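You operate a simulated robot arm through the tools that you are given. There is no shell and no other tool.

You are at the controls of a simulated robot arm. One attempt, no reset.

Task
Slide the white plant pot toward the copper lamp, wipe up the soil under it and slide it back.
Fine: slide it just clear of the soil; use the dusting pad and put it back. What is to be rubbed or washed off counts as gone when no trace of it is left.

The check looks at the end state, three seconds after you hand in, the way a careful person would. Anything else that was tipped, shoved, dropped, spilled or broken makes it a failure.

Robot
A 6-joint arm with a two-finger gripper, fixed in place. Base frame: the origin is on the floor under the middle of its stand, x ahead of it, y to its left, z up; the work surface is at about z = 0.86. Units: m, degrees, N and s.
With the tool pointing down near the work surface it reaches from about 0.38 to 0.86 m from the base axis. Its first joint turns from -166.0 to 166.0 degrees. Payload 2.45 kg.
The tool frame sits at the grasp point between the pads (the TCP): z along the fingers, y along the line on which they close. The tips reach 0.02 m beyond it. The gripper opens to 0.14 m; its body begins 0.168 m behind the TCP.
Orientation is that of the tool frame in the base frame, as a unit quaternion [x, y, z, w]. With the fingers straight down and closing along the base's y, the tool's x points along the base's -x, its y along +y and its z along -z.

Tools
- The arm moves only by the tool move_arm. Its argument "rows" is a list of rows, each a list of 7 numbers: the shift along the tool's x, y, z in m, then the turn, a rotation vector about the tool's x, y, z in degrees, then the gripper command, from -1 (shut) to 1 (fully open), values between in proportion. In form: [[x, y, z, wx, wy, wz, hand], ...]. A call has 1 to 20 rows; each row is the pose to reach, as a shift and turn from the pose commanded when the call began, along the tool's axes at that moment. Each row takes 0.2 s and may step no farther than 0.05 m and 8.6 degrees from the row before; otherwise, or with a gripper value out of range, the whole call is refused. Where a pose cannot be reached the arm comes as near as it can. A force on the tool above 40 N (or 10 N above the force at the start of the call, whichever is more), or a blocked arm, ends the call early, and 0.2 s more pass. Each finger travels about 0.045 m/s and halts on what it meets, pressing with about 41 N; the grip force reading is that of the motor and also rises with nothing between the fingers. The clock runs only during rows and for 0.2 s after the last one: add rows that repeat a pose to give the fingers time. It gives the time, the measured TCP pose, the force on the tool (base axes), the opening and the grip force at its end, in the units of the frame above (readings bear some noise), with the torque about the TCP (base axes, N m) and any sound that the robot's microphone picked up, and new pictures: "show" is both (left out), scene, wrist or none.
- Cameras (640 x 400 px; columns grow to the right, rows downward): "scene" is fixed at [0.2217, 0.6479, 1.4085]; the picture's right is [-0.51, -0.86, 0.00], its down [-0.60, 0.35, -0.72] and it looks along [0.62, -0.37, -0.70] (base axes); focal length 238 px, centre (320, 200). "wrist" rides on the gripper at [0.078, 0.011, -0.209] in the tool frame; the picture's right is [-0.14, 0.99, 0.00], its down [-0.92, -0.13, -0.37] and it looks along [-0.37, -0.05, 0.93] (tool axes); focal length 280 px, centre (320, 200). There is no depth. A picture from a camera that has moved, and an enlarged one, comes with that camera's place and axes in the base frame and with its lens.
- move_column(by): moves the trunk up (or, below 0, down) by that many m; the arm rides with it, the base frame stays. It gives what a move gives, with no picture.
- close_up(camera, box): a new picture of the part [left, top, right, bottom] of that camera's present view, enlarged. No time passes.
- job_done(): hands the job in; it is judged then, once.

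Nothing tells you positions but the pictures and the camera data. Unless the task says otherwise, let go and move clear before handing in.

The tools are called as name(argument=value, ...) on one line, values as JSON. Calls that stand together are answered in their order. move_arm: Moves the arm, as the interface text tells. Its arguments: {"type":"object","properties":{"rows":{"type":"array","items":{"type":"array","items":{"type":"number"}}},"show":{"type":"string","enum":["both","scene","wrist","none"]}},"required":["rows"]} The other tools are called the same way: move_column (by) moves the trunk up or down; close_up (camera, box) takes an enlarged picture of a part of a camera's view; job_done () hands the job in.

At the start:

```text
clock: 0.0
tool_pos: [0.6611, 0.1058, 1.1778]
tcp_rot: [0.001, 1.0, 0.0, 0.0]
contact_force: [1.0, -0.3, 0.4]
torque: [0.03, 0.0, 0.01]
width: 0.1401
grasp_force: 0.0
trunk travel left (down, up): [-0.1, 0.13]
```

scene: 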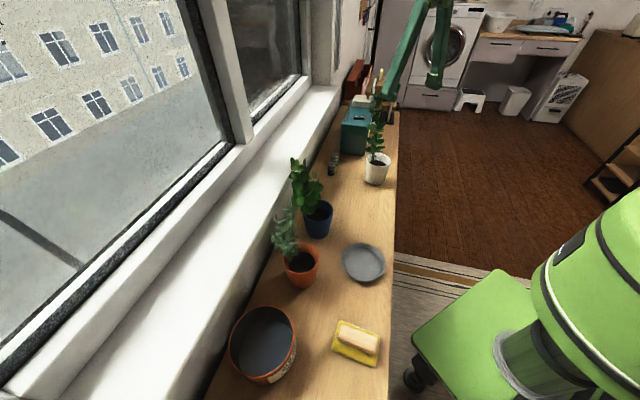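
wrist: 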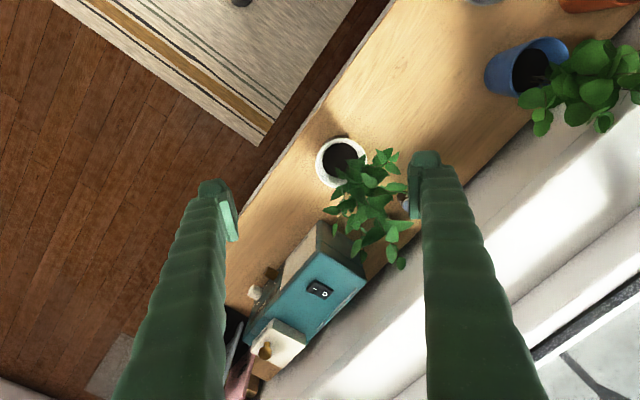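

I see a narrow counter along a window with a white plant pot, blue and orange pots, a grey plate, a bowl and a yellow pad near the scene camera. I will look more closely before moving.

close_up(camera="scene", box=[300, 60, 440, 220])

close_up(camera="scene", box=[200, 220, 420, 400])

close_up(camera="wrist", box=[220, 100, 460, 380])

```text
2.50 times, centred on (370, 140) of scene
camera zoom: at [0.2217, 0.6479, 1.4085], right [-0.51, -0.86, 0.0], down [-0.6, 0.35, -0.72], along [0.62, -0.37, -0.7], focal length 596 px, centre (195, 350)
```

zoom: 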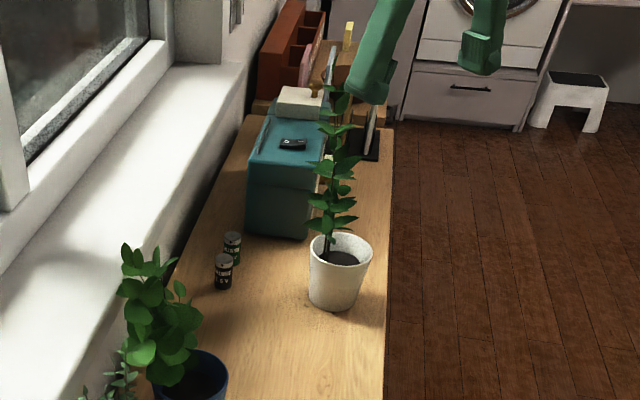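

```text
2.22 times, centred on (310, 310) of scene
camera zoom: at [0.2217, 0.6479, 1.4085], right [-0.51, -0.86, 0.0], down [-0.6, 0.35, -0.72], along [0.62, -0.37, -0.7], focal length 530 px, centre (342, -44)
```

zoom: 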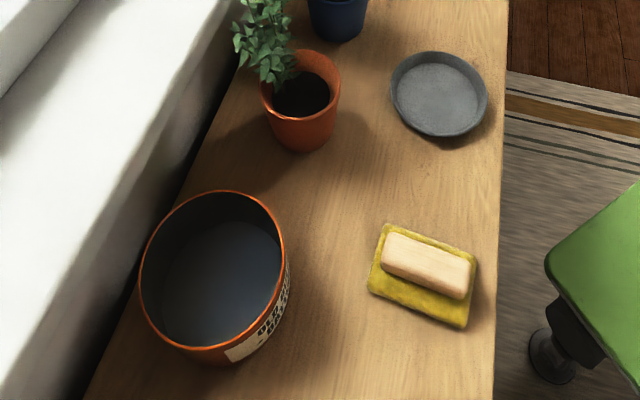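

```text
1.43 times, centred on (340, 240) of wrist
camera zoom: at [0.5829, 0.1161, 1.3866], right [0.14, 0.99, 0.0], down [0.92, -0.13, 0.37], along [0.37, -0.05, -0.93], focal length 401 px, centre (291, 143)
```

zoom: 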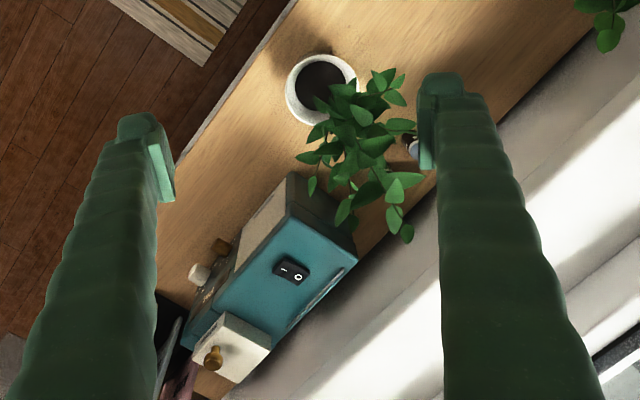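

The white pot is around (0.70, 0.14), and the yellow pad with its block is around (0.31, 0.51). I can't see the lamp yet because the gripper hides the far end, so I'll move over above the pad to get clear views.

move_arm(rows=[[0.029, 0.0335, 0, 0, 0, -3.2, 1], [0.058, 0.067, 0, 0, 0, -6.4, 1], [0.087, 0.1, 0, 0, 0, -9.6, 1], [0.117, 0.134, 0, 0, 0, -12.8, 1], [0.146, 0.167, 0, 0, 0, -16, 1], [0.175, 0.2, 0, 0, 0, -19.2, 1], [0.205, 0.234, 0, 0, 0, -22.4, 1], [0.234, 0.268, 0, 0, 0, -25.6, 1], [0.263, 0.301, 0, 0, 0, -28.8, 1], [0.292, 0.335, 0, 0, 0, -32, 1], [0.321, 0.368, 0, 0, 0, -35.2, 1], [0.351, 0.402, 0, 0, 0, -38.6, 1]])

```text
clock: 2.6
tool_pos: [0.3097, 0.5086, 1.18]
tcp_rot: [-0.33, 0.944, 0.0, 0.0]
contact_force: [0.1, 0.7, 0.5]
torque: [-0.02, -0.06, 0.02]
width: 0.14
grasp_force: 0.0
trunk travel left (down, up): [-0.1, 0.13]
camera wrist: at [0.2418, 0.4681, 1.3866], right [-0.51, 0.86, 0.0], down [0.8, 0.48, 0.37], along [0.32, 0.19, -0.93], focal length 280 px, centre (320, 200)
```

scene: 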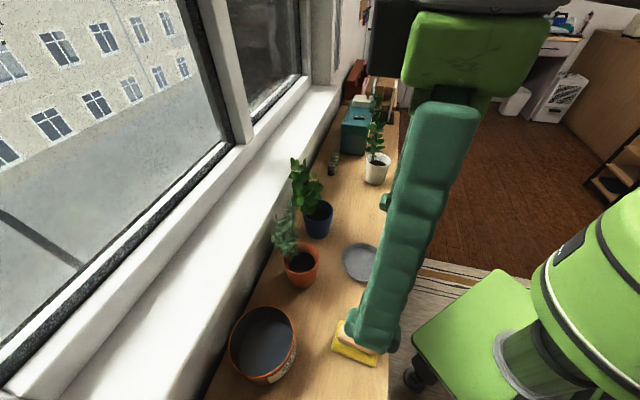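
wrist: 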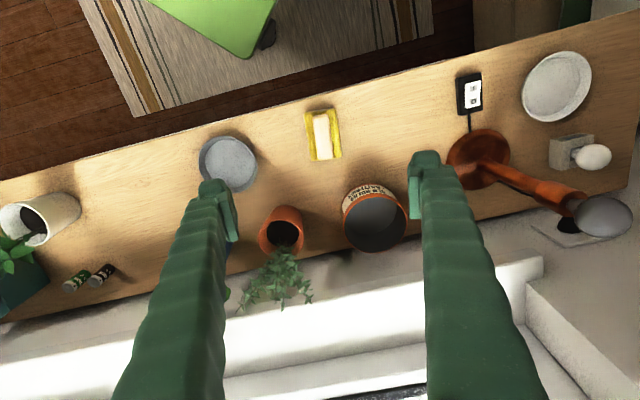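

close_up(camera="wrist", box=[420, 40, 640, 260])

close_up(camera="wrist", box=[270, 70, 410, 180])

close_up(camera="scene", box=[310, 80, 420, 210])

close_up(camera="wrist", box=[0, 150, 160, 320])

```text
1.82 times, centred on (530, 150) of wrist
camera zoom: at [0.2418, 0.4681, 1.3866], right [-0.51, 0.86, 0.0], down [0.8, 0.48, 0.37], along [0.32, 0.19, -0.93], focal length 510 px, centre (-62, 291)
```

zoom: 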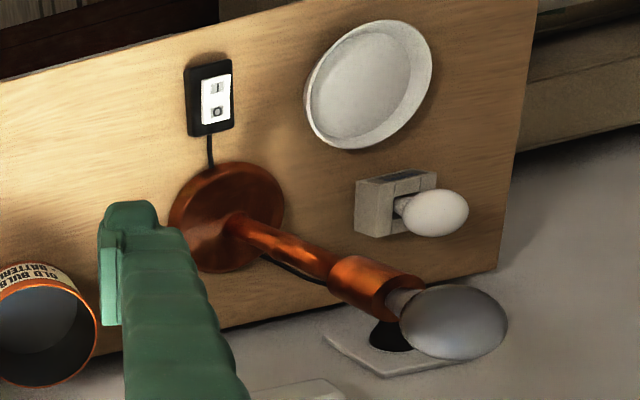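

```text
3.64 times, centred on (340, 125) of wrist
camera zoom: at [0.2418, 0.4681, 1.3866], right [-0.51, 0.86, 0.0], down [0.8, 0.48, 0.37], along [0.32, 0.19, -0.93], focal length 1020 px, centre (247, 473)
```

zoom: 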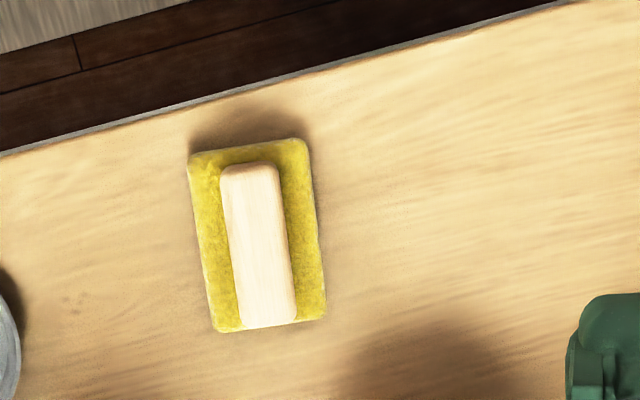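

```text
3.08 times, centred on (365, 145) of scene
camera zoom: at [0.2217, 0.6479, 1.4085], right [-0.51, -0.86, 0.0], down [-0.6, 0.35, -0.72], along [0.62, -0.37, -0.7], focal length 734 px, centre (182, 369)
```

zoom: 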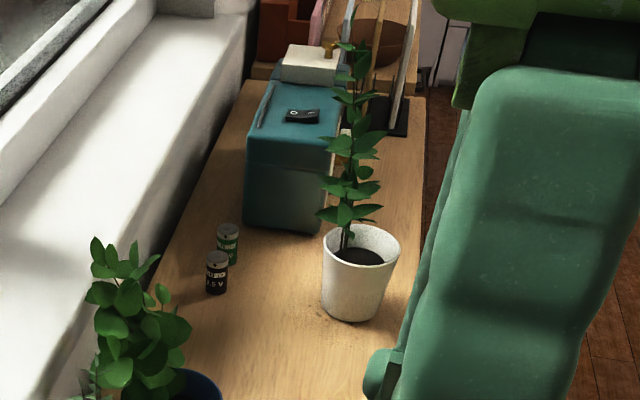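

```text
2.35 times, centred on (80, 235) of wrist
camera zoom: at [0.2418, 0.4681, 1.3866], right [-0.51, 0.86, 0.0], down [0.8, 0.48, 0.37], along [0.32, 0.19, -0.93], focal length 660 px, centre (885, 118)
```

zoom: 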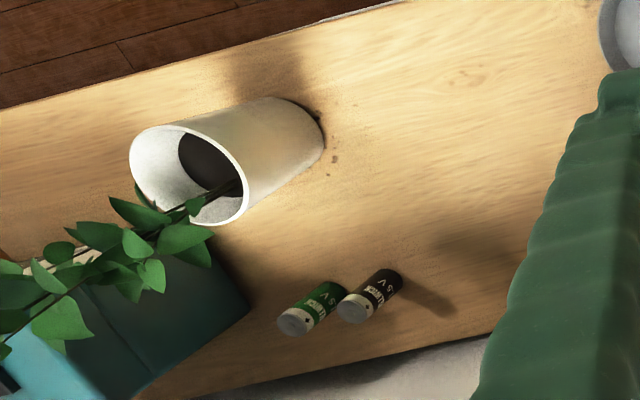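

The copper lamp stands at the near (+y) end of the counter, so "toward the lamp" means along (-0.71, 0.71). Crumbs of soil show at the pot's lamp-side foot. I'll go in front of the pot from the robot side and then tilt the gripper, so that it stays clear of the tall plant.

move_arm(rows=[[0.0055, -0.0457, 0.0025, 0, 0, -0.5, 1], [0.011, -0.0913, 0.005, 0, 0, -1.1, 1], [0.0165, -0.137, 0.0075, 0, 0, -1.6, 1], [0.022, -0.1827, 0.01, 0, 0, -2.2, 1], [0.0275, -0.2283, 0.0125, 0, 0, -2.7, 1], [0.033, -0.274, 0.015, 0, 0, -3.3, 1], [0.0385, -0.3197, 0.0175, 0, 0, -3.8, 1], [0.044, -0.3653, 0.02, 0, 0, -4.3, 1], [0.0495, -0.411, 0.0225, 0, 0, -4.9, 1], [0.055, -0.4567, 0.025, 0, 0, -5.4, 1], [0.0605, -0.5023, 0.0275, 0, 0, -6, 1], [0.066, -0.548, 0.03, 0, 0, -6.5, 1]])

```text
clock: 5.2
tool_pos: [0.6026, 0.0388, 1.1479]
tcp_rot: [-0.384, 0.923, -0.001, -0.001]
contact_force: [0.9, 0.2, -0.4]
torque: [0.01, 0.01, -0.01]
width: 0.1399
grasp_force: 0.0
trunk travel left (down, up): [-0.1, 0.13]
camera wrist: at [0.5385, -0.01, 1.3561], right [-0.6, 0.8, 0.0], down [0.74, 0.56, 0.37], along [0.29, 0.22, -0.93], focal length 280 px, centre (320, 200)
```

scene: 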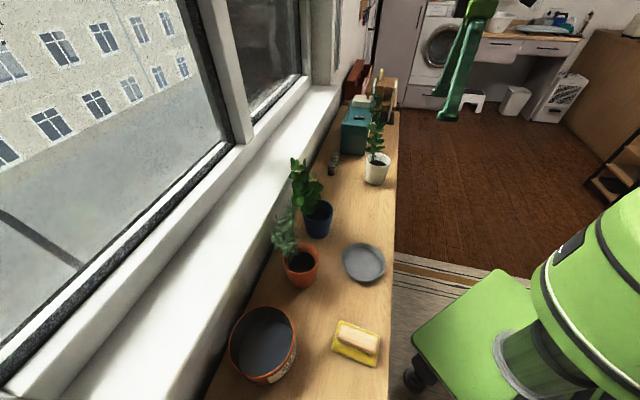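
wrist: 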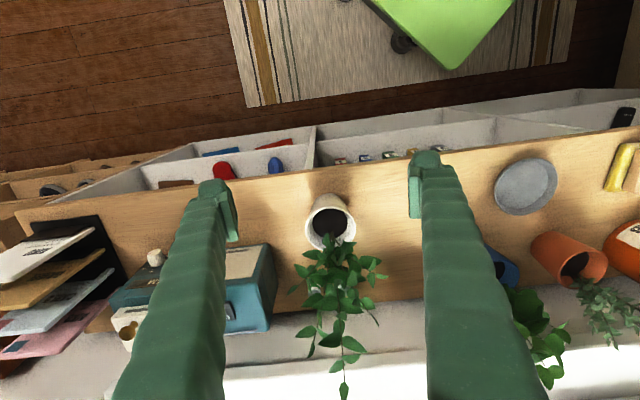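

close_up(camera="wrist", box=[260, 150, 420, 290])

close_up(camera="scene", box=[340, 130, 410, 200])

```text
2.86 times, centred on (340, 220) of wrist
camera zoom: at [0.5385, -0.01, 1.3561], right [-0.6, 0.8, 0.0], down [0.74, 0.56, 0.37], along [0.29, 0.22, -0.93], focal length 801 px, centre (263, 143)
```

zoom: 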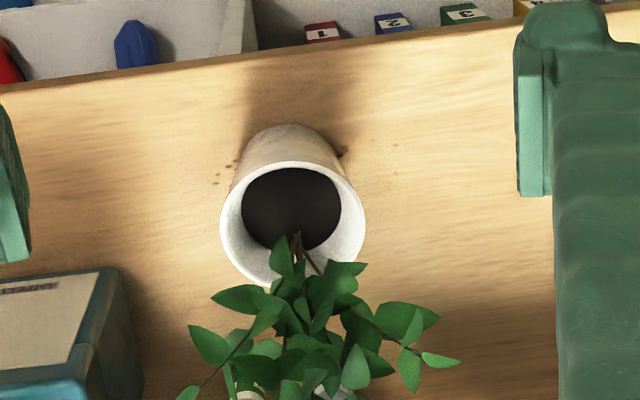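

```text
5.71 times, centred on (375, 165) of scene
camera zoom: at [0.2217, 0.6479, 1.4085], right [-0.51, -0.86, 0.0], down [-0.6, 0.35, -0.72], along [0.62, -0.37, -0.7], focal length 1363 px, centre (6, 400)
```

zoom: 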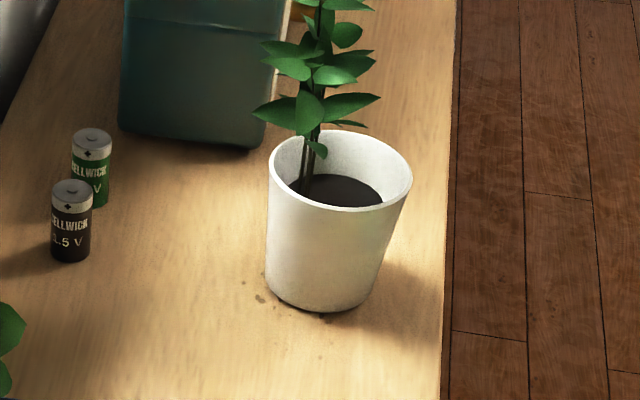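

The pot's centre is about (0.699, 0.134), with its rim about 8.4 cm wide, and the soil reaches 1–2 cm past its base. I'll tilt the tool 55° so it points at the pot from the robot side.

move_arm(rows=[[0, 0, 0, 0, -7.86, 0, 1], [0, 0, 0, 0, -15.7, 0, 1], [0, 0, 0, 0, -23.57, 0, 1], [0, 0, 0, 0, -31.4, 0, 1], [0, 0, 0, 0, -39.3, 0, 1], [0, 0, 0, 0, -47.1, 0, 1], [0, 0, 0, 0, -55, 0, 1], [0, 0, 0, 0, -55, 0, 1]])

```text
clock: 7.0
tool_pos: [0.6015, 0.0383, 1.1474]
tcp_rot: [-0.34, 0.819, 0.178, 0.427]
contact_force: [-0.2, -0.3, 0.3]
torque: [0.0, 0.02, 0.03]
width: 0.1401
grasp_force: 0.2
trunk travel left (down, up): [-0.1, 0.13]
camera wrist: at [0.44, -0.1075, 1.2034], right [-0.65, 0.76, 0.11], down [0.25, 0.07, 0.97], along [0.72, 0.65, -0.23], focal length 280 px, centre (320, 200)
```

scene: 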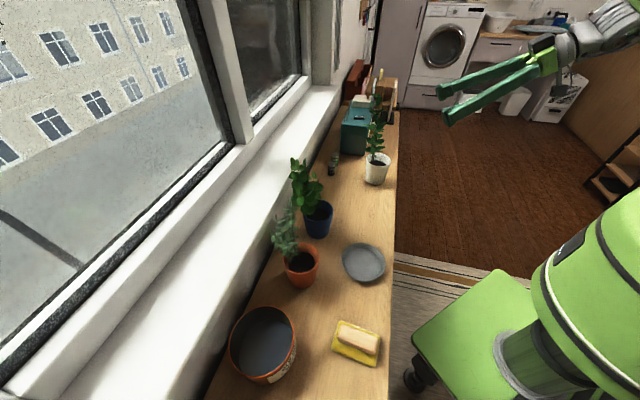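
wrist: 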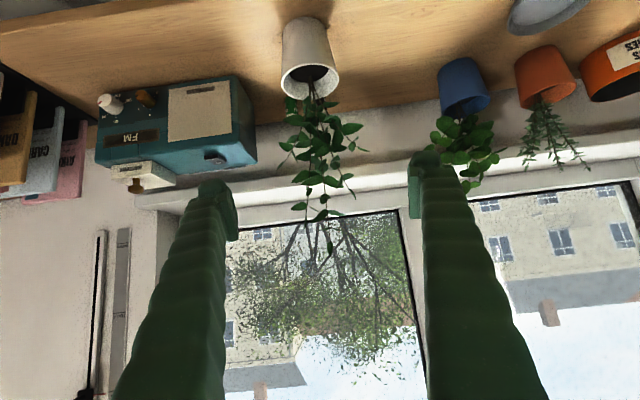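

move_arm(rows=[[0.03, 0, 0.025, 0, 0, 0, 1], [0.06, 0, 0.05, 0, 0, 0, 1], [0.09, -0.001, 0.076, 0, 0, 0, 1], [0.12, -0.001, 0.1015, 0, 0, 0, 1], [0.12, -0.001, 0.1015, 0, 0, 0, 1]])

```text
clock: 8.2
tool_pos: [0.6211, 0.0438, 1.0016]
tcp_rot: [-0.34, 0.821, 0.18, 0.422]
contact_force: [0.3, 0.1, -0.6]
torque: [-0.01, 0.0, 0.03]
width: 0.1398
grasp_force: 0.0
out of reach, approached as far as the arm can: row 4, 5
trunk travel left (down, up): [-0.1, 0.13]
camera wrist: at [0.4621, -0.1023, 1.0573], right [-0.65, 0.75, 0.12], down [0.26, 0.07, 0.96], along [0.72, 0.66, -0.24], focal length 280 px, centre (320, 200)
```

scene: 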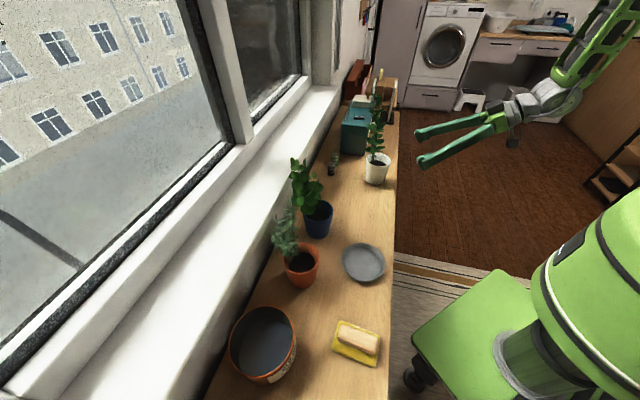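
wrist: 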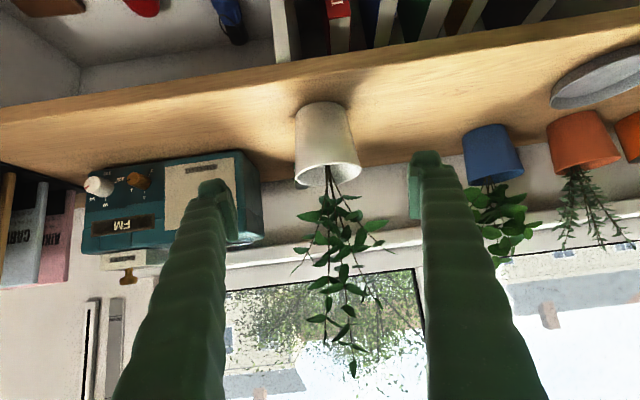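

The tilted pose runs out of reach this low, with the trunk at its present height. I'll back up and lower the trunk so the arm works at a better height.

move_arm(rows=[[-0.03, 0, -0.025, 0, 0, 0, 1], [-0.06, 0, -0.05, 0, 0, 0, 1], [-0.09, 0, -0.076, 0, 0, 0, 1], [-0.12, 0.001, -0.1015, 0, 0, 0, 1]], show="none")

move_column(by=-0.1)

```text
clock: 9.2
tool_pos: [0.6092, 0.0342, 1.1587]
tcp_rot: [-0.341, 0.819, 0.177, 0.426]
contact_force: [-0.8, 0.4, 0.6]
torque: [-0.03, -0.03, -0.01]
width: 0.1401
grasp_force: 0.0
trunk travel left (down, up): [-0.1, 0.13]
```

```text
clock: 10.5
tool_pos: [0.6104, 0.0343, 1.0588]
tcp_rot: [-0.34, 0.819, 0.177, 0.426]
contact_force: [0.1, 1.1, -0.3]
torque: [-0.03, 0.01, -0.05]
width: 0.1397
grasp_force: 0.1
trunk travel left (down, up): [0.0, 0.23]
```

move_arm(rows=[[0.025, 0.004, 0.024, 0, 0, 0, 1], [0.0495, 0.008, 0.048, 0, 0, 0, 1], [0.0495, 0.008, 0.048, 0, 0, 0, 1]])

```text
clock: 11.3
tool_pos: [0.6117, 0.0478, 0.9887]
tcp_rot: [-0.34, 0.819, 0.177, 0.426]
contact_force: [0.8, -0.5, -0.5]
torque: [0.0, 0.0, 0.05]
width: 0.1401
grasp_force: 0.1
trunk travel left (down, up): [0.0, 0.23]
camera wrist: at [0.4521, -0.0983, 1.0447], right [-0.65, 0.75, 0.11], down [0.25, 0.07, 0.97], along [0.72, 0.65, -0.23], focal length 280 px, centre (320, 200)
```

scene: 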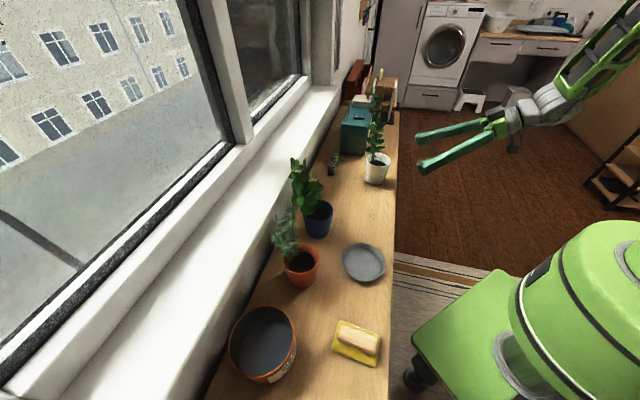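
wrist: 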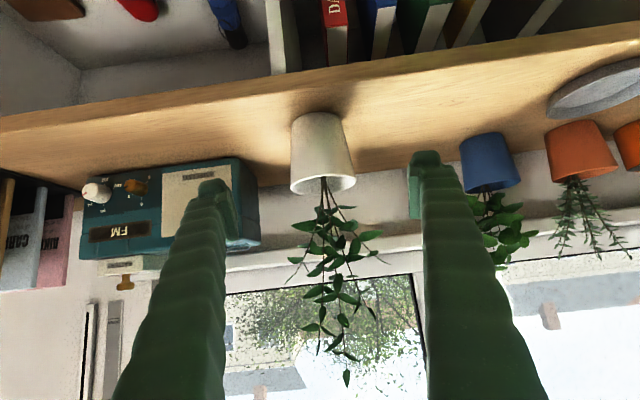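

move_arm(rows=[[0, 0, 0.03, 0, 0, 0, 1], [0, 0, 0.06, 0, 0, 0, 1], [0, 0, 0.09, 0, 0, 0, 1], [0, 0, 0.12, 0, 0, 0, 1], [0, 0, 0.15, 0, 0, 0, 1], [0, 0, 0.15, 0, 0, 0, 1]])

```text
clock: 12.7
tool_pos: [0.7002, 0.1359, 0.905]
tcp_rot: [-0.341, 0.819, 0.177, 0.426]
contact_force: [0.7, -0.1, -0.1]
torque: [-0.01, 0.01, -0.04]
width: 0.1402
grasp_force: 0.1
trunk travel left (down, up): [0.0, 0.23]
camera wrist: at [0.5403, -0.0111, 0.9593], right [-0.65, 0.76, 0.11], down [0.25, 0.07, 0.97], along [0.72, 0.65, -0.23], focal length 280 px, centre (320, 200)
```

scene: 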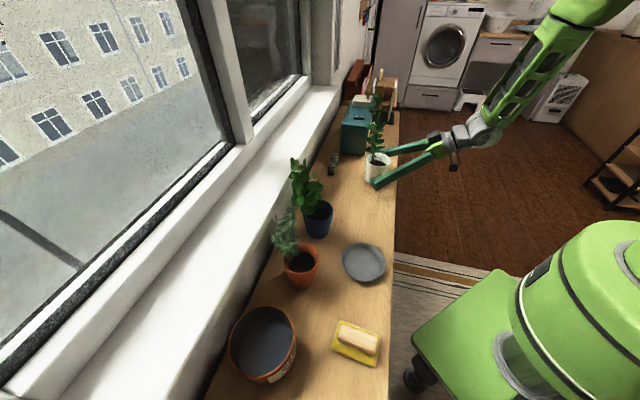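
wrist: 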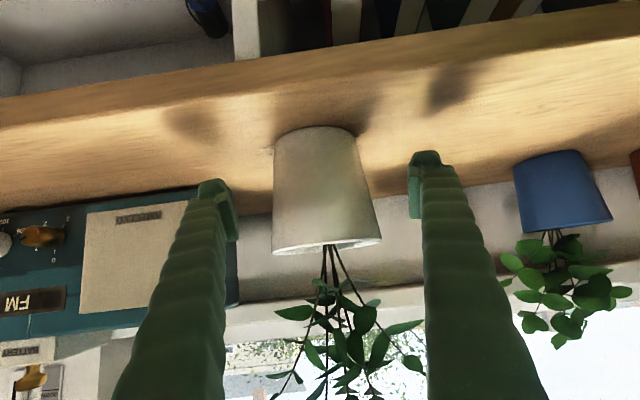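

close_up(camera="scene", box=[330, 110, 450, 210])

```text
4.00 times, centred on (390, 160) of scene
camera zoom: at [0.2217, 0.6479, 1.4085], right [-0.51, -0.86, 0.0], down [-0.6, 0.35, -0.72], along [0.62, -0.37, -0.7], focal length 954 px, centre (40, 360)
```

zoom: 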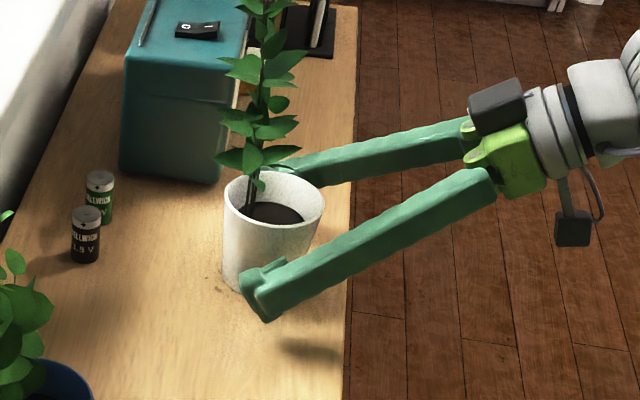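

move_arm(rows=[[0, 0, 0, 0, 0, 0, 0.5], [0, 0, 0, 0, 0, 0, 0.25], [0, 0, 0, 0, 0, 0, 0], [0, 0, 0, 0, 0, 0, -0.2], [0, 0, 0, 0, 0, 0, -0.2], [0, 0, 0, 0, 0, 0, -0.2]])

```text
clock: 14.1
tool_pos: [0.7003, 0.1345, 0.904]
tcp_rot: [-0.34, 0.82, 0.177, 0.426]
contact_force: [-0.7, 0.7, -0.4]
torque: [0.06, -0.05, 0.04]
width: 0.0815
grasp_force: 40.9
trunk travel left (down, up): [0.0, 0.23]
camera wrist: at [0.5398, -0.0114, 0.9596], right [-0.65, 0.75, 0.11], down [0.25, 0.07, 0.97], along [0.72, 0.65, -0.23], focal length 280 px, centre (320, 200)
```

scene: 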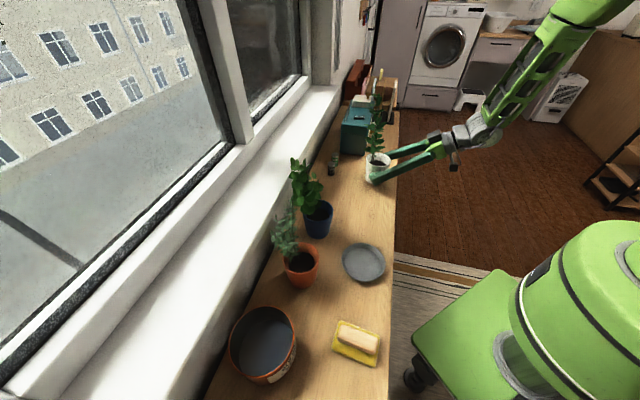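
wrist: 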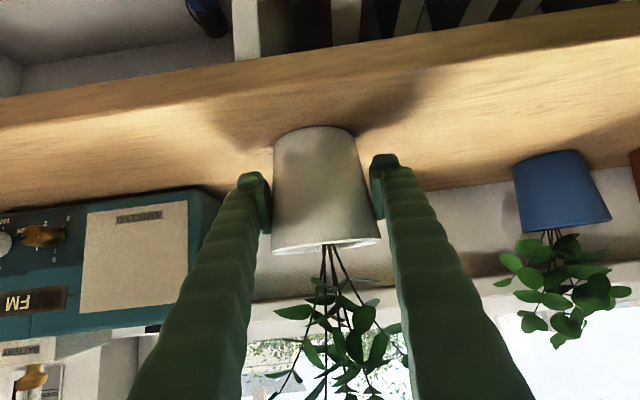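

The pot is held at its walls (8.15 cm). I'll now slide it toward the lamp by about 13.5 cm along the counter.

move_arm(rows=[[0, 0.01, 0, 0, 0, 0, -0.2], [0, 0.025, 0, 0, 0, 0, -0.2], [0, 0.04, 0, 0, 0, 0, -0.2], [0, 0.055, 0, 0, 0, 0, -0.2], [0, 0.07, 0, 0, 0, 0, -0.2], [0, 0.085, 0, 0, 0, 0, -0.2], [0, 0.1, 0, 0, 0, 0, -0.2], [0, 0.115, 0, 0, 0, 0, -0.2], [0, 0.128, 0, 0, 0, 0, -0.2], [0, 0.135, 0, 0, 0, 0, -0.2], [0, 0.135, 0, 0, 0, 0, -0.2]])

```text
clock: 16.5
tool_pos: [0.6257, 0.2304, 0.9245]
tcp_rot: [-0.339, 0.823, 0.187, 0.416]
contact_force: [-0.1, -0.8, -3.6]
torque: [-0.02, 0.0, 0.02]
width: 0.0812
grasp_force: 40.8
out of reach, approached as far as the arm can: row 5, 6, 7, 8, 9, 10, 11
trunk travel left (down, up): [0.0, 0.23]
camera wrist: at [0.4673, 0.0822, 0.9827], right [-0.65, 0.75, 0.14], down [0.28, 0.07, 0.96], along [0.71, 0.66, -0.25], focal length 280 px, centre (320, 200)
```

scene: 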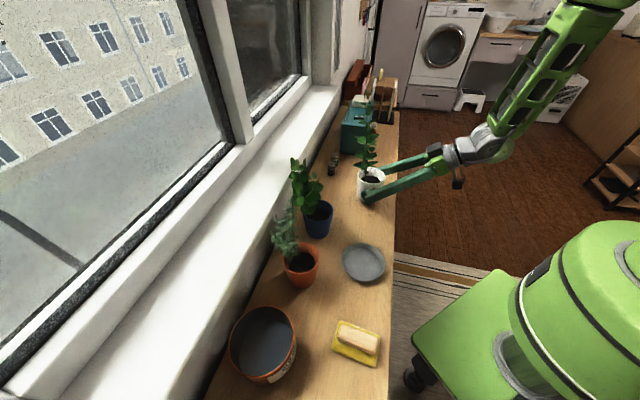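
wrist: 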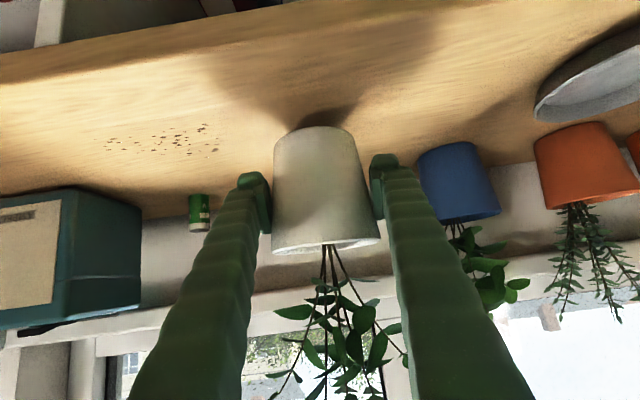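

The arm reached a limit partway and lifted the pot about 2 cm. It is still level and firmly held. I'll bring it back to where this tilt reaches, set it down, and re-grip it with a steeper tool to finish the slide.

move_arm(rows=[[0.002, -0.018, -0.0035, 0.3, -0.2, -0.24, -0.2], [0.004, -0.036, -0.007, 0.6, -0.35, -0.5, -0.2], [0.006, -0.054, -0.0105, 0.9, -0.5, -0.75, -0.2], [0.0078, -0.0704, -0.0139, 1.18, -0.69, -0.97, -0.2], [0.0119, -0.0705, -0.0109, 1.18, -0.69, -0.97, -0.2], [0.016, -0.0706, -0.0079, 1.18, -0.69, -0.97, -0.2], [0.0202, -0.0708, -0.0049, 1.18, -0.69, -0.97, -0.2], [0.0236, -0.0709, -0.0024, 1.18, -0.69, -0.97, -0.2], [0.0236, -0.0709, -0.0024, 1.18, -0.69, -0.97, -0.2]])

```text
clock: 18.5
tool_pos: [0.6702, 0.167, 0.9127]
tcp_rot: [-0.341, 0.817, 0.17, 0.433]
contact_force: [-0.5, -0.1, -4.5]
torque: [-0.01, 0.01, -0.02]
width: 0.0811
grasp_force: 40.8
out of reach, approached as far as the arm can: row 1, 2, 6, 7, 8, 9
trunk travel left (down, up): [0.0, 0.23]
camera wrist: at [0.5098, 0.0224, 0.9664], right [-0.64, 0.76, 0.1], down [0.23, 0.08, 0.97], along [0.73, 0.65, -0.23], focal length 280 px, centre (320, 200)
```

scene: 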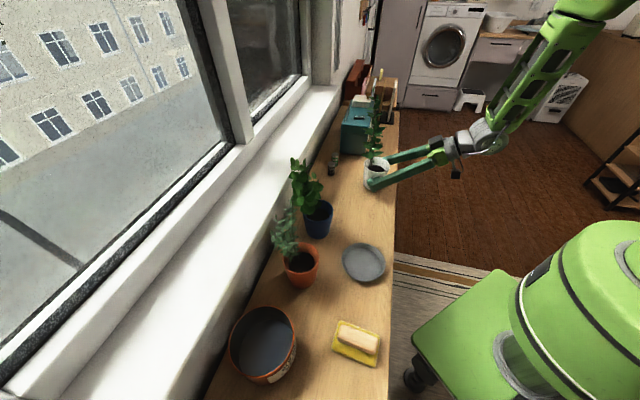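
wrist: 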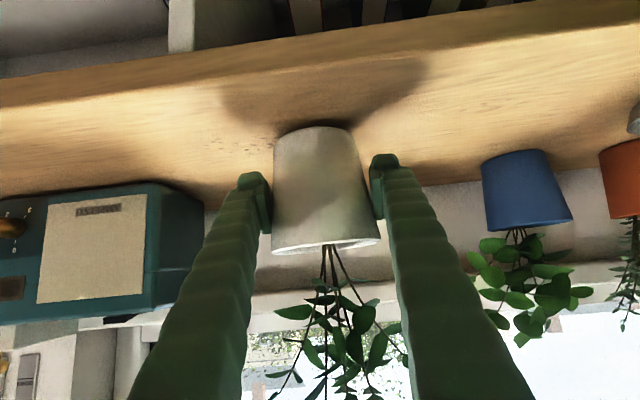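

move_arm(rows=[[0.0005, -0.01, -0.0004, -0.25, 0.15, 0.25, -0.2], [0.001, -0.02, -0.0008, -0.5, 0.3, 0.5, -0.2], [0.0014, -0.0293, -0.0011, -0.7, 0.45, 0.7, -0.2], [0.0014, -0.0293, -0.0011, -0.7, 0.45, 0.7, -0.2], [0.0035, -0.0293, 0.0004, -0.7, 0.45, 0.7, -0.2], [0.0058, -0.0293, 0.002, -0.7, 0.45, 0.7, -0.2], [0.0082, -0.0292, 0.0036, -0.7, 0.45, 0.7, -0.2], [0.0082, -0.0292, 0.0036, -0.7, 0.45, 0.7, -0.2]])

```text
clock: 20.3
tool_pos: [0.6913, 0.146, 0.9058]
tcp_rot: [-0.34, 0.818, 0.173, 0.43]
contact_force: [0.3, 0.8, -3.3]
torque: [-0.02, -0.01, -0.01]
width: 0.0812
grasp_force: 40.9
trunk travel left (down, up): [0.0, 0.23]
camera wrist: at [0.5296, 0.0005, 0.9598], right [-0.64, 0.76, 0.1], down [0.24, 0.07, 0.97], along [0.73, 0.65, -0.23], focal length 280 px, centre (320, 200)
```

scene: 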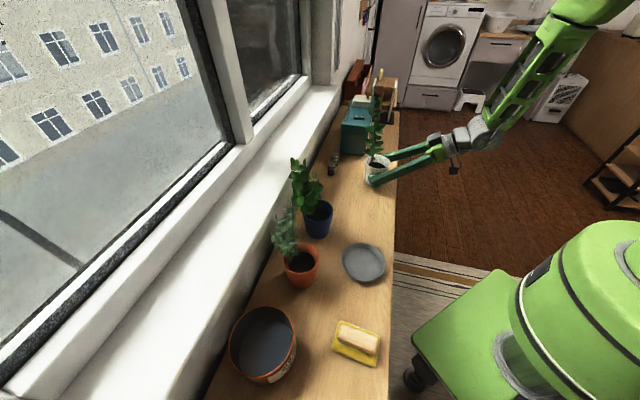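
wrist: 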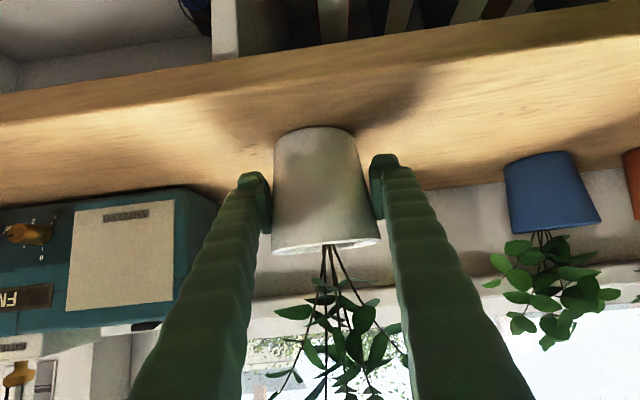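

move_arm(rows=[[0.0008, 0, 0.0006, 0, 0, 0, -0.2], [0.0016, 0, 0.0011, 0, 0, 0, -0.2], [0.0016, 0, 0.0011, 0, 0, 0, -0.2]], show="none")

```text
clock: 21.1
tool_pos: [0.6913, 0.1455, 0.9047]
tcp_rot: [-0.34, 0.818, 0.173, 0.431]
contact_force: [-1.7, -0.3, 2.9]
torque: [0.09, 0.21, -0.01]
width: 0.081
grasp_force: 41.5
trunk travel left (down, up): [0.0, 0.23]
```

The pot is touching the counter again, so I'll open the fingers and look.

move_arm(rows=[[0, 0, 0, 0, 0, 0, 0.3], [0, 0, 0, 0, 0, 0, 0.5], [0, 0, 0, 0, 0, 0, 0.7], [0, 0, 0, 0, 0, 0, 1], [0, 0, 0, 0, 0, 0, 1]])

close_up(camera="scene", box=[330, 110, 450, 210])

```text
clock: 22.3
tool_pos: [0.6915, 0.1465, 0.9052]
tcp_rot: [-0.34, 0.818, 0.174, 0.43]
contact_force: [-0.6, -0.5, 0.5]
torque: [0.01, -0.02, 0.03]
width: 0.14
grasp_force: 0.1
trunk travel left (down, up): [0.0, 0.23]
camera wrist: at [0.5296, 0.0004, 0.9581], right [-0.64, 0.76, 0.1], down [0.24, 0.07, 0.97], along [0.73, 0.65, -0.23], focal length 280 px, centre (320, 200)
```

scene: 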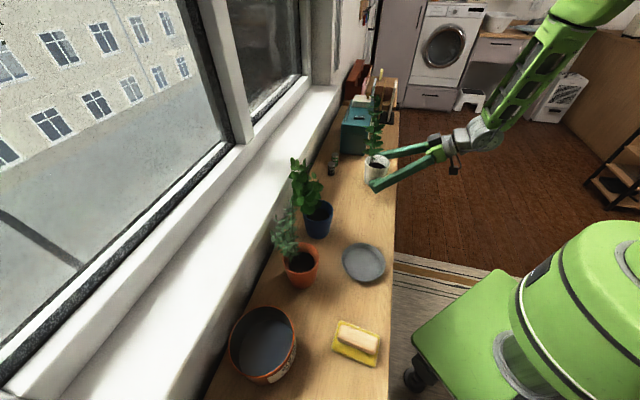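
wrist: 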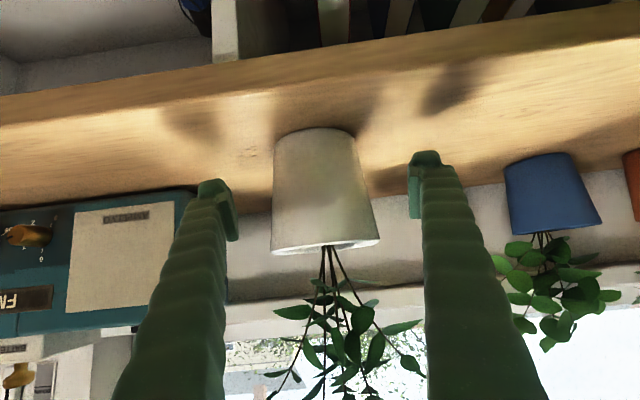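

```text
4.00 times, centred on (390, 160) of scene
camera zoom: at [0.2217, 0.6479, 1.4085], right [-0.51, -0.86, 0.0], down [-0.6, 0.35, -0.72], along [0.62, -0.37, -0.7], focal length 954 px, centre (40, 360)
```

zoom: 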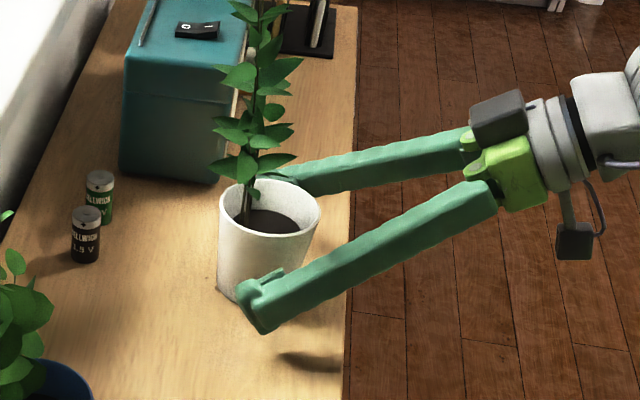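

The pot stands upright on the counter. With the fingers open around it, I'll turn the tool steeper about the grasp point, to about 43°, and then grip again.

move_arm(rows=[[0, 0, 0, -0.1, 4, 0.12, 1], [0, 0, 0, -0.2, 8, 0.24, 1], [0, 0, 0, -0.25, 12, 0.36, 1], [0, 0, 0, -0.25, 12, 0.36, 1]])

close_up(camera="scene", box=[330, 90, 470, 210])

```text
clock: 23.3
tool_pos: [0.6908, 0.1451, 0.9044]
tcp_rot: [-0.354, 0.86, 0.14, 0.341]
contact_force: [0.5, -0.5, 0.4]
torque: [0.02, -0.02, -0.03]
width: 0.14
grasp_force: 0.1
trunk travel left (down, up): [0.0, 0.23]
camera wrist: at [0.5412, 0.0117, 1.002], right [-0.63, 0.77, 0.09], down [0.39, 0.21, 0.9], along [0.68, 0.6, -0.43], focal length 280 px, centre (320, 200)
```

scene: 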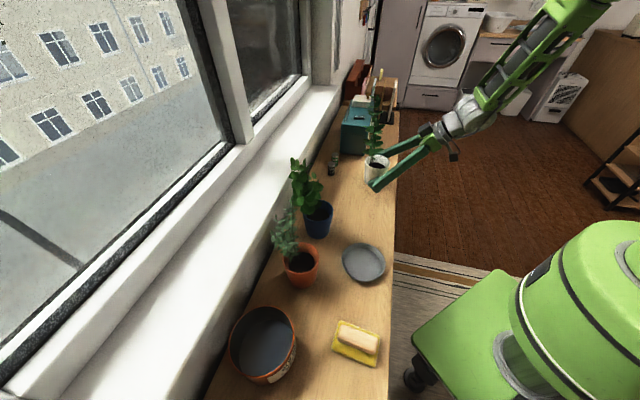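
wrist: 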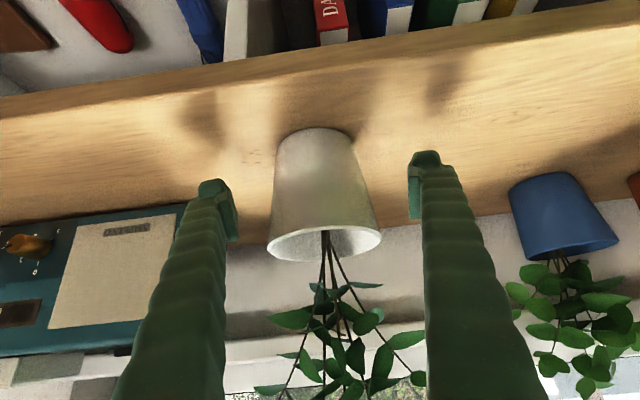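

```text
3.33 times, centred on (400, 150) of scene
camera zoom: at [0.2217, 0.6479, 1.4085], right [-0.51, -0.86, 0.0], down [-0.6, 0.35, -0.72], along [0.62, -0.37, -0.7], focal length 795 px, centre (53, 367)
```

zoom: 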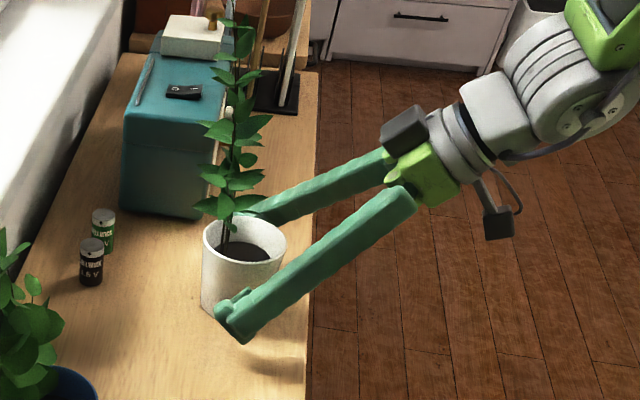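

move_arm(rows=[[0, 0, 0, 0, 0, 0, 0.5], [0, 0, 0, 0, 0, 0, 0.25], [0, 0, 0, 0, 0, 0, 0], [0, 0, 0, 0, 0, 0, -0.2], [0, 0, 0, 0, 0, 0, -0.2], [0, 0, 0, 0, 0, 0, -0.2]], show="none")

move_arm(rows=[[0, 0.008, 0, 0, 0, 0, -0.2], [0, 0.02, 0, 0, 0, 0, -0.2], [0, 0.035, 0, 0, 0, 0, -0.2], [0, 0.05, 0, 0, 0, 0, -0.2], [0, 0.062, 0, 0, 0, 0, -0.2], [0, 0.07, 0, 0, 0, 0, -0.2], [0, 0.07, 0, 0, 0, 0, -0.2]])

```text
clock: 24.7
tool_pos: [0.691, 0.1454, 0.9037]
tcp_rot: [-0.354, 0.86, 0.14, 0.34]
contact_force: [0.0, -0.8, 0.2]
torque: [-0.02, 0.02, 0.0]
width: 0.08
grasp_force: 40.6
trunk travel left (down, up): [0.0, 0.23]
```

```text
clock: 26.3
tool_pos: [0.6415, 0.195, 0.904]
tcp_rot: [-0.355, 0.859, 0.14, 0.34]
contact_force: [-0.1, 0.1, -0.2]
torque: [-0.02, 0.03, 0.01]
width: 0.0795
grasp_force: 40.6
trunk travel left (down, up): [0.0, 0.23]
camera wrist: at [0.4921, 0.0611, 1.0016], right [-0.63, 0.77, 0.09], down [0.39, 0.2, 0.9], along [0.68, 0.6, -0.43], focal length 280 px, centre (320, 200)
```

scene: 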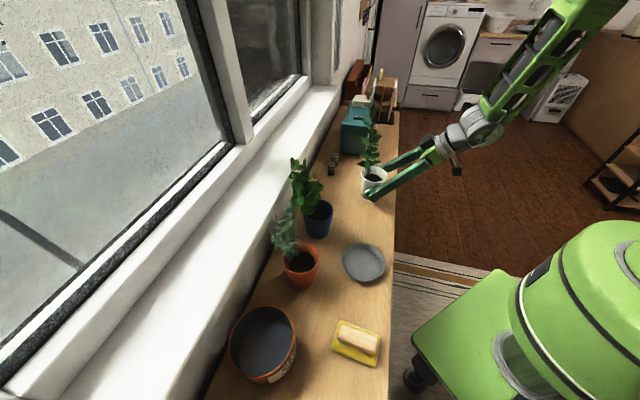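
wrist: 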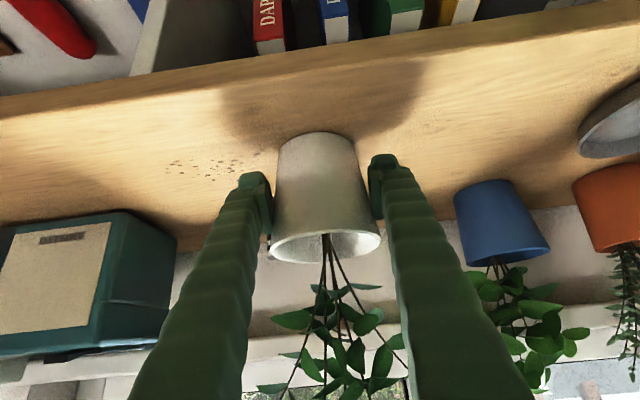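

move_arm(rows=[[0, 0.008, 0, 0, 0, 0, -0.2], [0, 0.02, 0, 0, 0, 0, -0.2], [0, 0.032, 0, 0, 0, 0, -0.2], [0, 0.044, 0, 0, 0, 0, -0.2], [0, 0.05, 0, 0, 0, 0, -0.2], [0, 0.05, 0, 0, 0, 0, -0.2]])

close_up(camera="scene", box=[290, 110, 430, 230])

```text
clock: 27.7
tool_pos: [0.6076, 0.2306, 0.904]
tcp_rot: [-0.354, 0.86, 0.139, 0.34]
contact_force: [0.2, -0.2, -0.2]
torque: [0.01, 0.02, 0.0]
width: 0.0792
grasp_force: 41.3
trunk travel left (down, up): [0.0, 0.23]
camera wrist: at [0.4566, 0.0966, 1.0016], right [-0.63, 0.77, 0.09], down [0.39, 0.2, 0.9], along [0.68, 0.6, -0.43], focal length 280 px, centre (320, 200)
```

scene: 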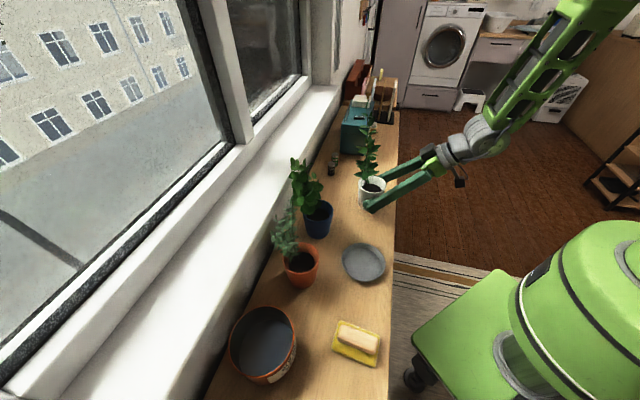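
wrist: 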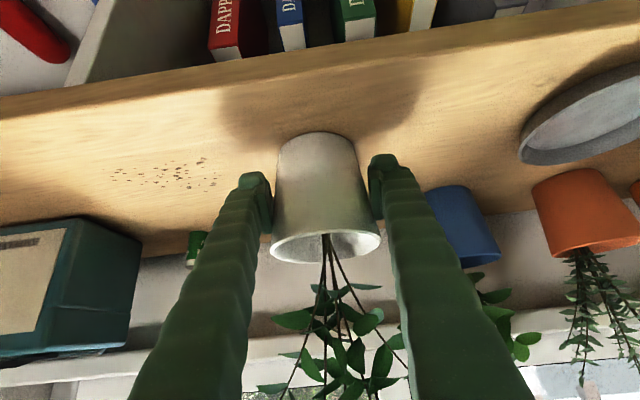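

```text
3.33 times, centred on (360, 170) of scene
camera zoom: at [0.2217, 0.6479, 1.4085], right [-0.51, -0.86, 0.0], down [-0.6, 0.35, -0.72], along [0.62, -0.37, -0.7], focal length 795 px, centre (187, 300)
```

zoom: 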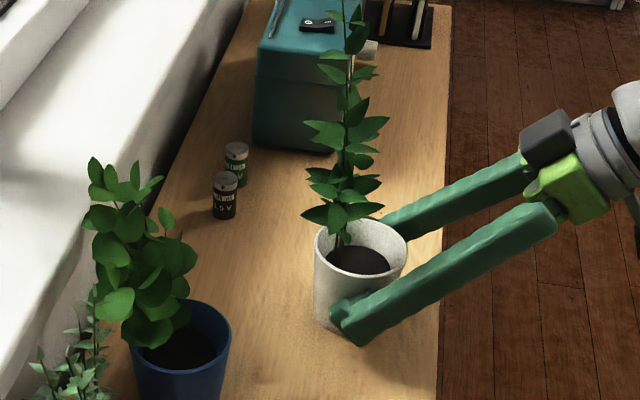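

The pot now stands about 13 cm toward the lamp, with the whole soil patch bare (s from -0.45 to -0.355 along the counter). I'll open the fingers and back away.

move_arm(rows=[[0, 0, 0, 0, 0, 0, 0.3], [0, 0, 0, 0, 0, 0, 0.5], [0, 0, 0, 0, 0, 0, 0.7], [0, 0, 0, 0, 0, 0, 1], [0, 0, 0, 0, 0, 0, 1], [0, 0, -0.025, 0, 0, 0, 1], [0, 0, -0.05, 0, 0, 0, 1], [0, 0, -0.08, 0, 0, 0, 1], [0, 0, -0.11, 0, 0, 0, 1], [0, 0, -0.14, 0, 0, 0, 1]])

```text
clock: 29.9
tool_pos: [0.5374, 0.1629, 1.0047]
tcp_rot: [-0.354, 0.859, 0.14, 0.341]
contact_force: [-0.1, -0.1, -0.4]
torque: [-0.02, -0.03, 0.0]
width: 0.1401
grasp_force: 0.1
trunk travel left (down, up): [0.0, 0.23]
camera wrist: at [0.3877, 0.0294, 1.1033], right [-0.63, 0.77, 0.09], down [0.39, 0.2, 0.9], along [0.68, 0.6, -0.43], focal length 280 px, centre (320, 200)
```

scene: 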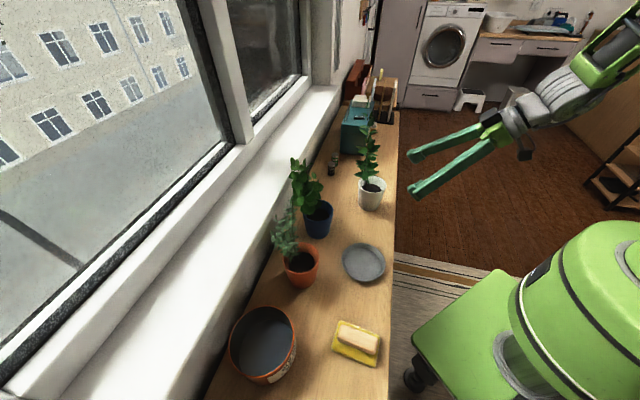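
wrist: 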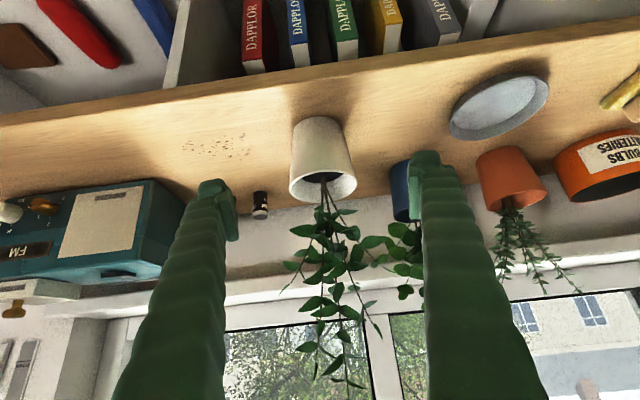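

move_arm(rows=[[-0.01, 0, -0.025, 0, 7, 0, 1], [-0.02, 0, -0.05, 0, 14, 0, 1], [-0.03, 0, -0.075, 0, 21, 0, 1], [-0.04, 0, -0.1, 0, 28, 0, 1], [-0.05, 0, -0.125, 0, 35.5, 0, 1], [-0.058, 0, -0.151, 0, 43, 0, 1], [-0.058, 0, -0.151, 0, 43, 0, 1]])

```text
clock: 31.5
tool_pos: [0.4942, 0.1201, 1.1551]
tcp_rot: [-0.381, 0.924, 0.0, 0.002]
contact_force: [-0.2, 0.6, 0.4]
torque: [-0.01, 0.01, 0.03]
width: 0.1402
grasp_force: 0.1
trunk travel left (down, up): [0.0, 0.23]
camera wrist: at [0.431, 0.072, 1.3634], right [-0.6, 0.8, 0.0], down [0.74, 0.56, 0.37], along [0.3, 0.22, -0.93], focal length 280 px, centre (320, 200)
```

scene: 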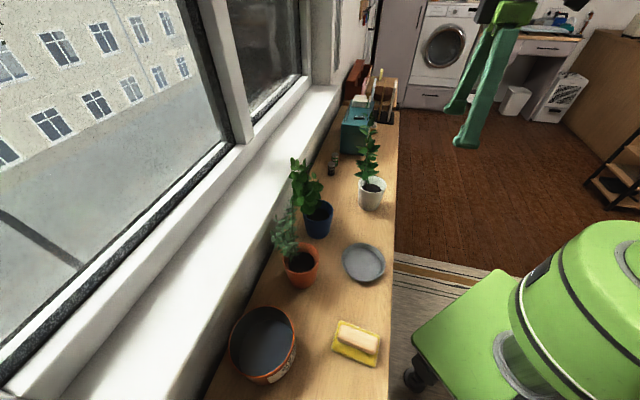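
wrist: 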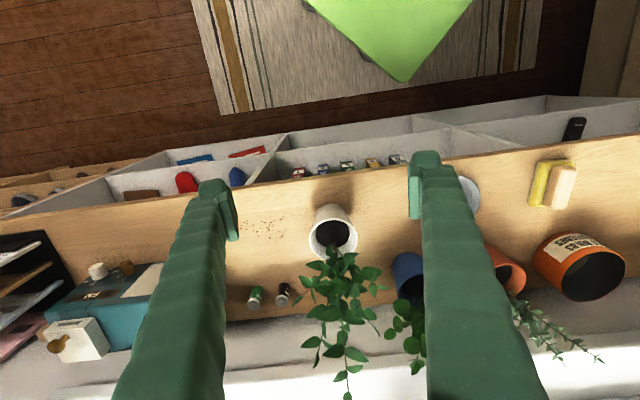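

close_up(camera="wrist", box=[215, 170, 395, 290])

close_up(camera="scene", box=[340, 130, 410, 210])

close_up(camera="scene", box=[310, 300, 400, 380])

```text
3.33 times, centred on (305, 230) of wrist
camera zoom: at [0.431, 0.072, 1.3634], right [-0.6, 0.8, 0.0], down [0.74, 0.56, 0.37], along [0.3, 0.22, -0.93], focal length 935 px, centre (370, 100)
```

zoom: 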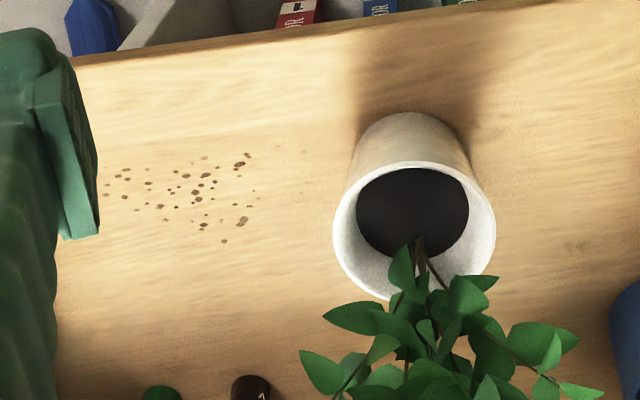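

```text
5.00 times, centred on (375, 170) of scene
camera zoom: at [0.2217, 0.6479, 1.4085], right [-0.51, -0.86, 0.0], down [-0.6, 0.35, -0.72], along [0.62, -0.37, -0.7], focal length 1192 px, centre (45, 350)
```

zoom: 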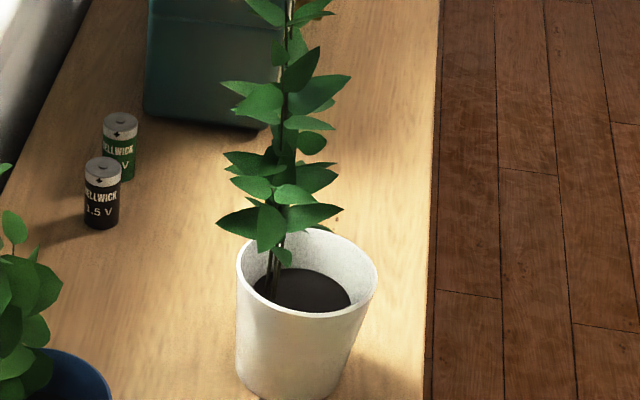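

```text
5.00 times, centred on (355, 340) of scene
camera zoom: at [0.2217, 0.6479, 1.4085], right [-0.51, -0.86, 0.0], down [-0.6, 0.35, -0.72], along [0.62, -0.37, -0.7], focal length 1192 px, centre (145, -500)
```

zoom: 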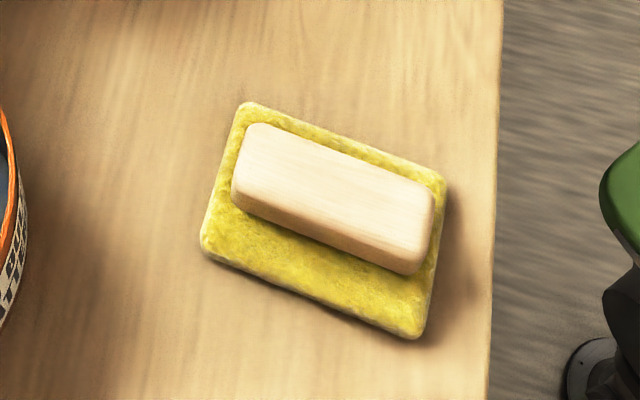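

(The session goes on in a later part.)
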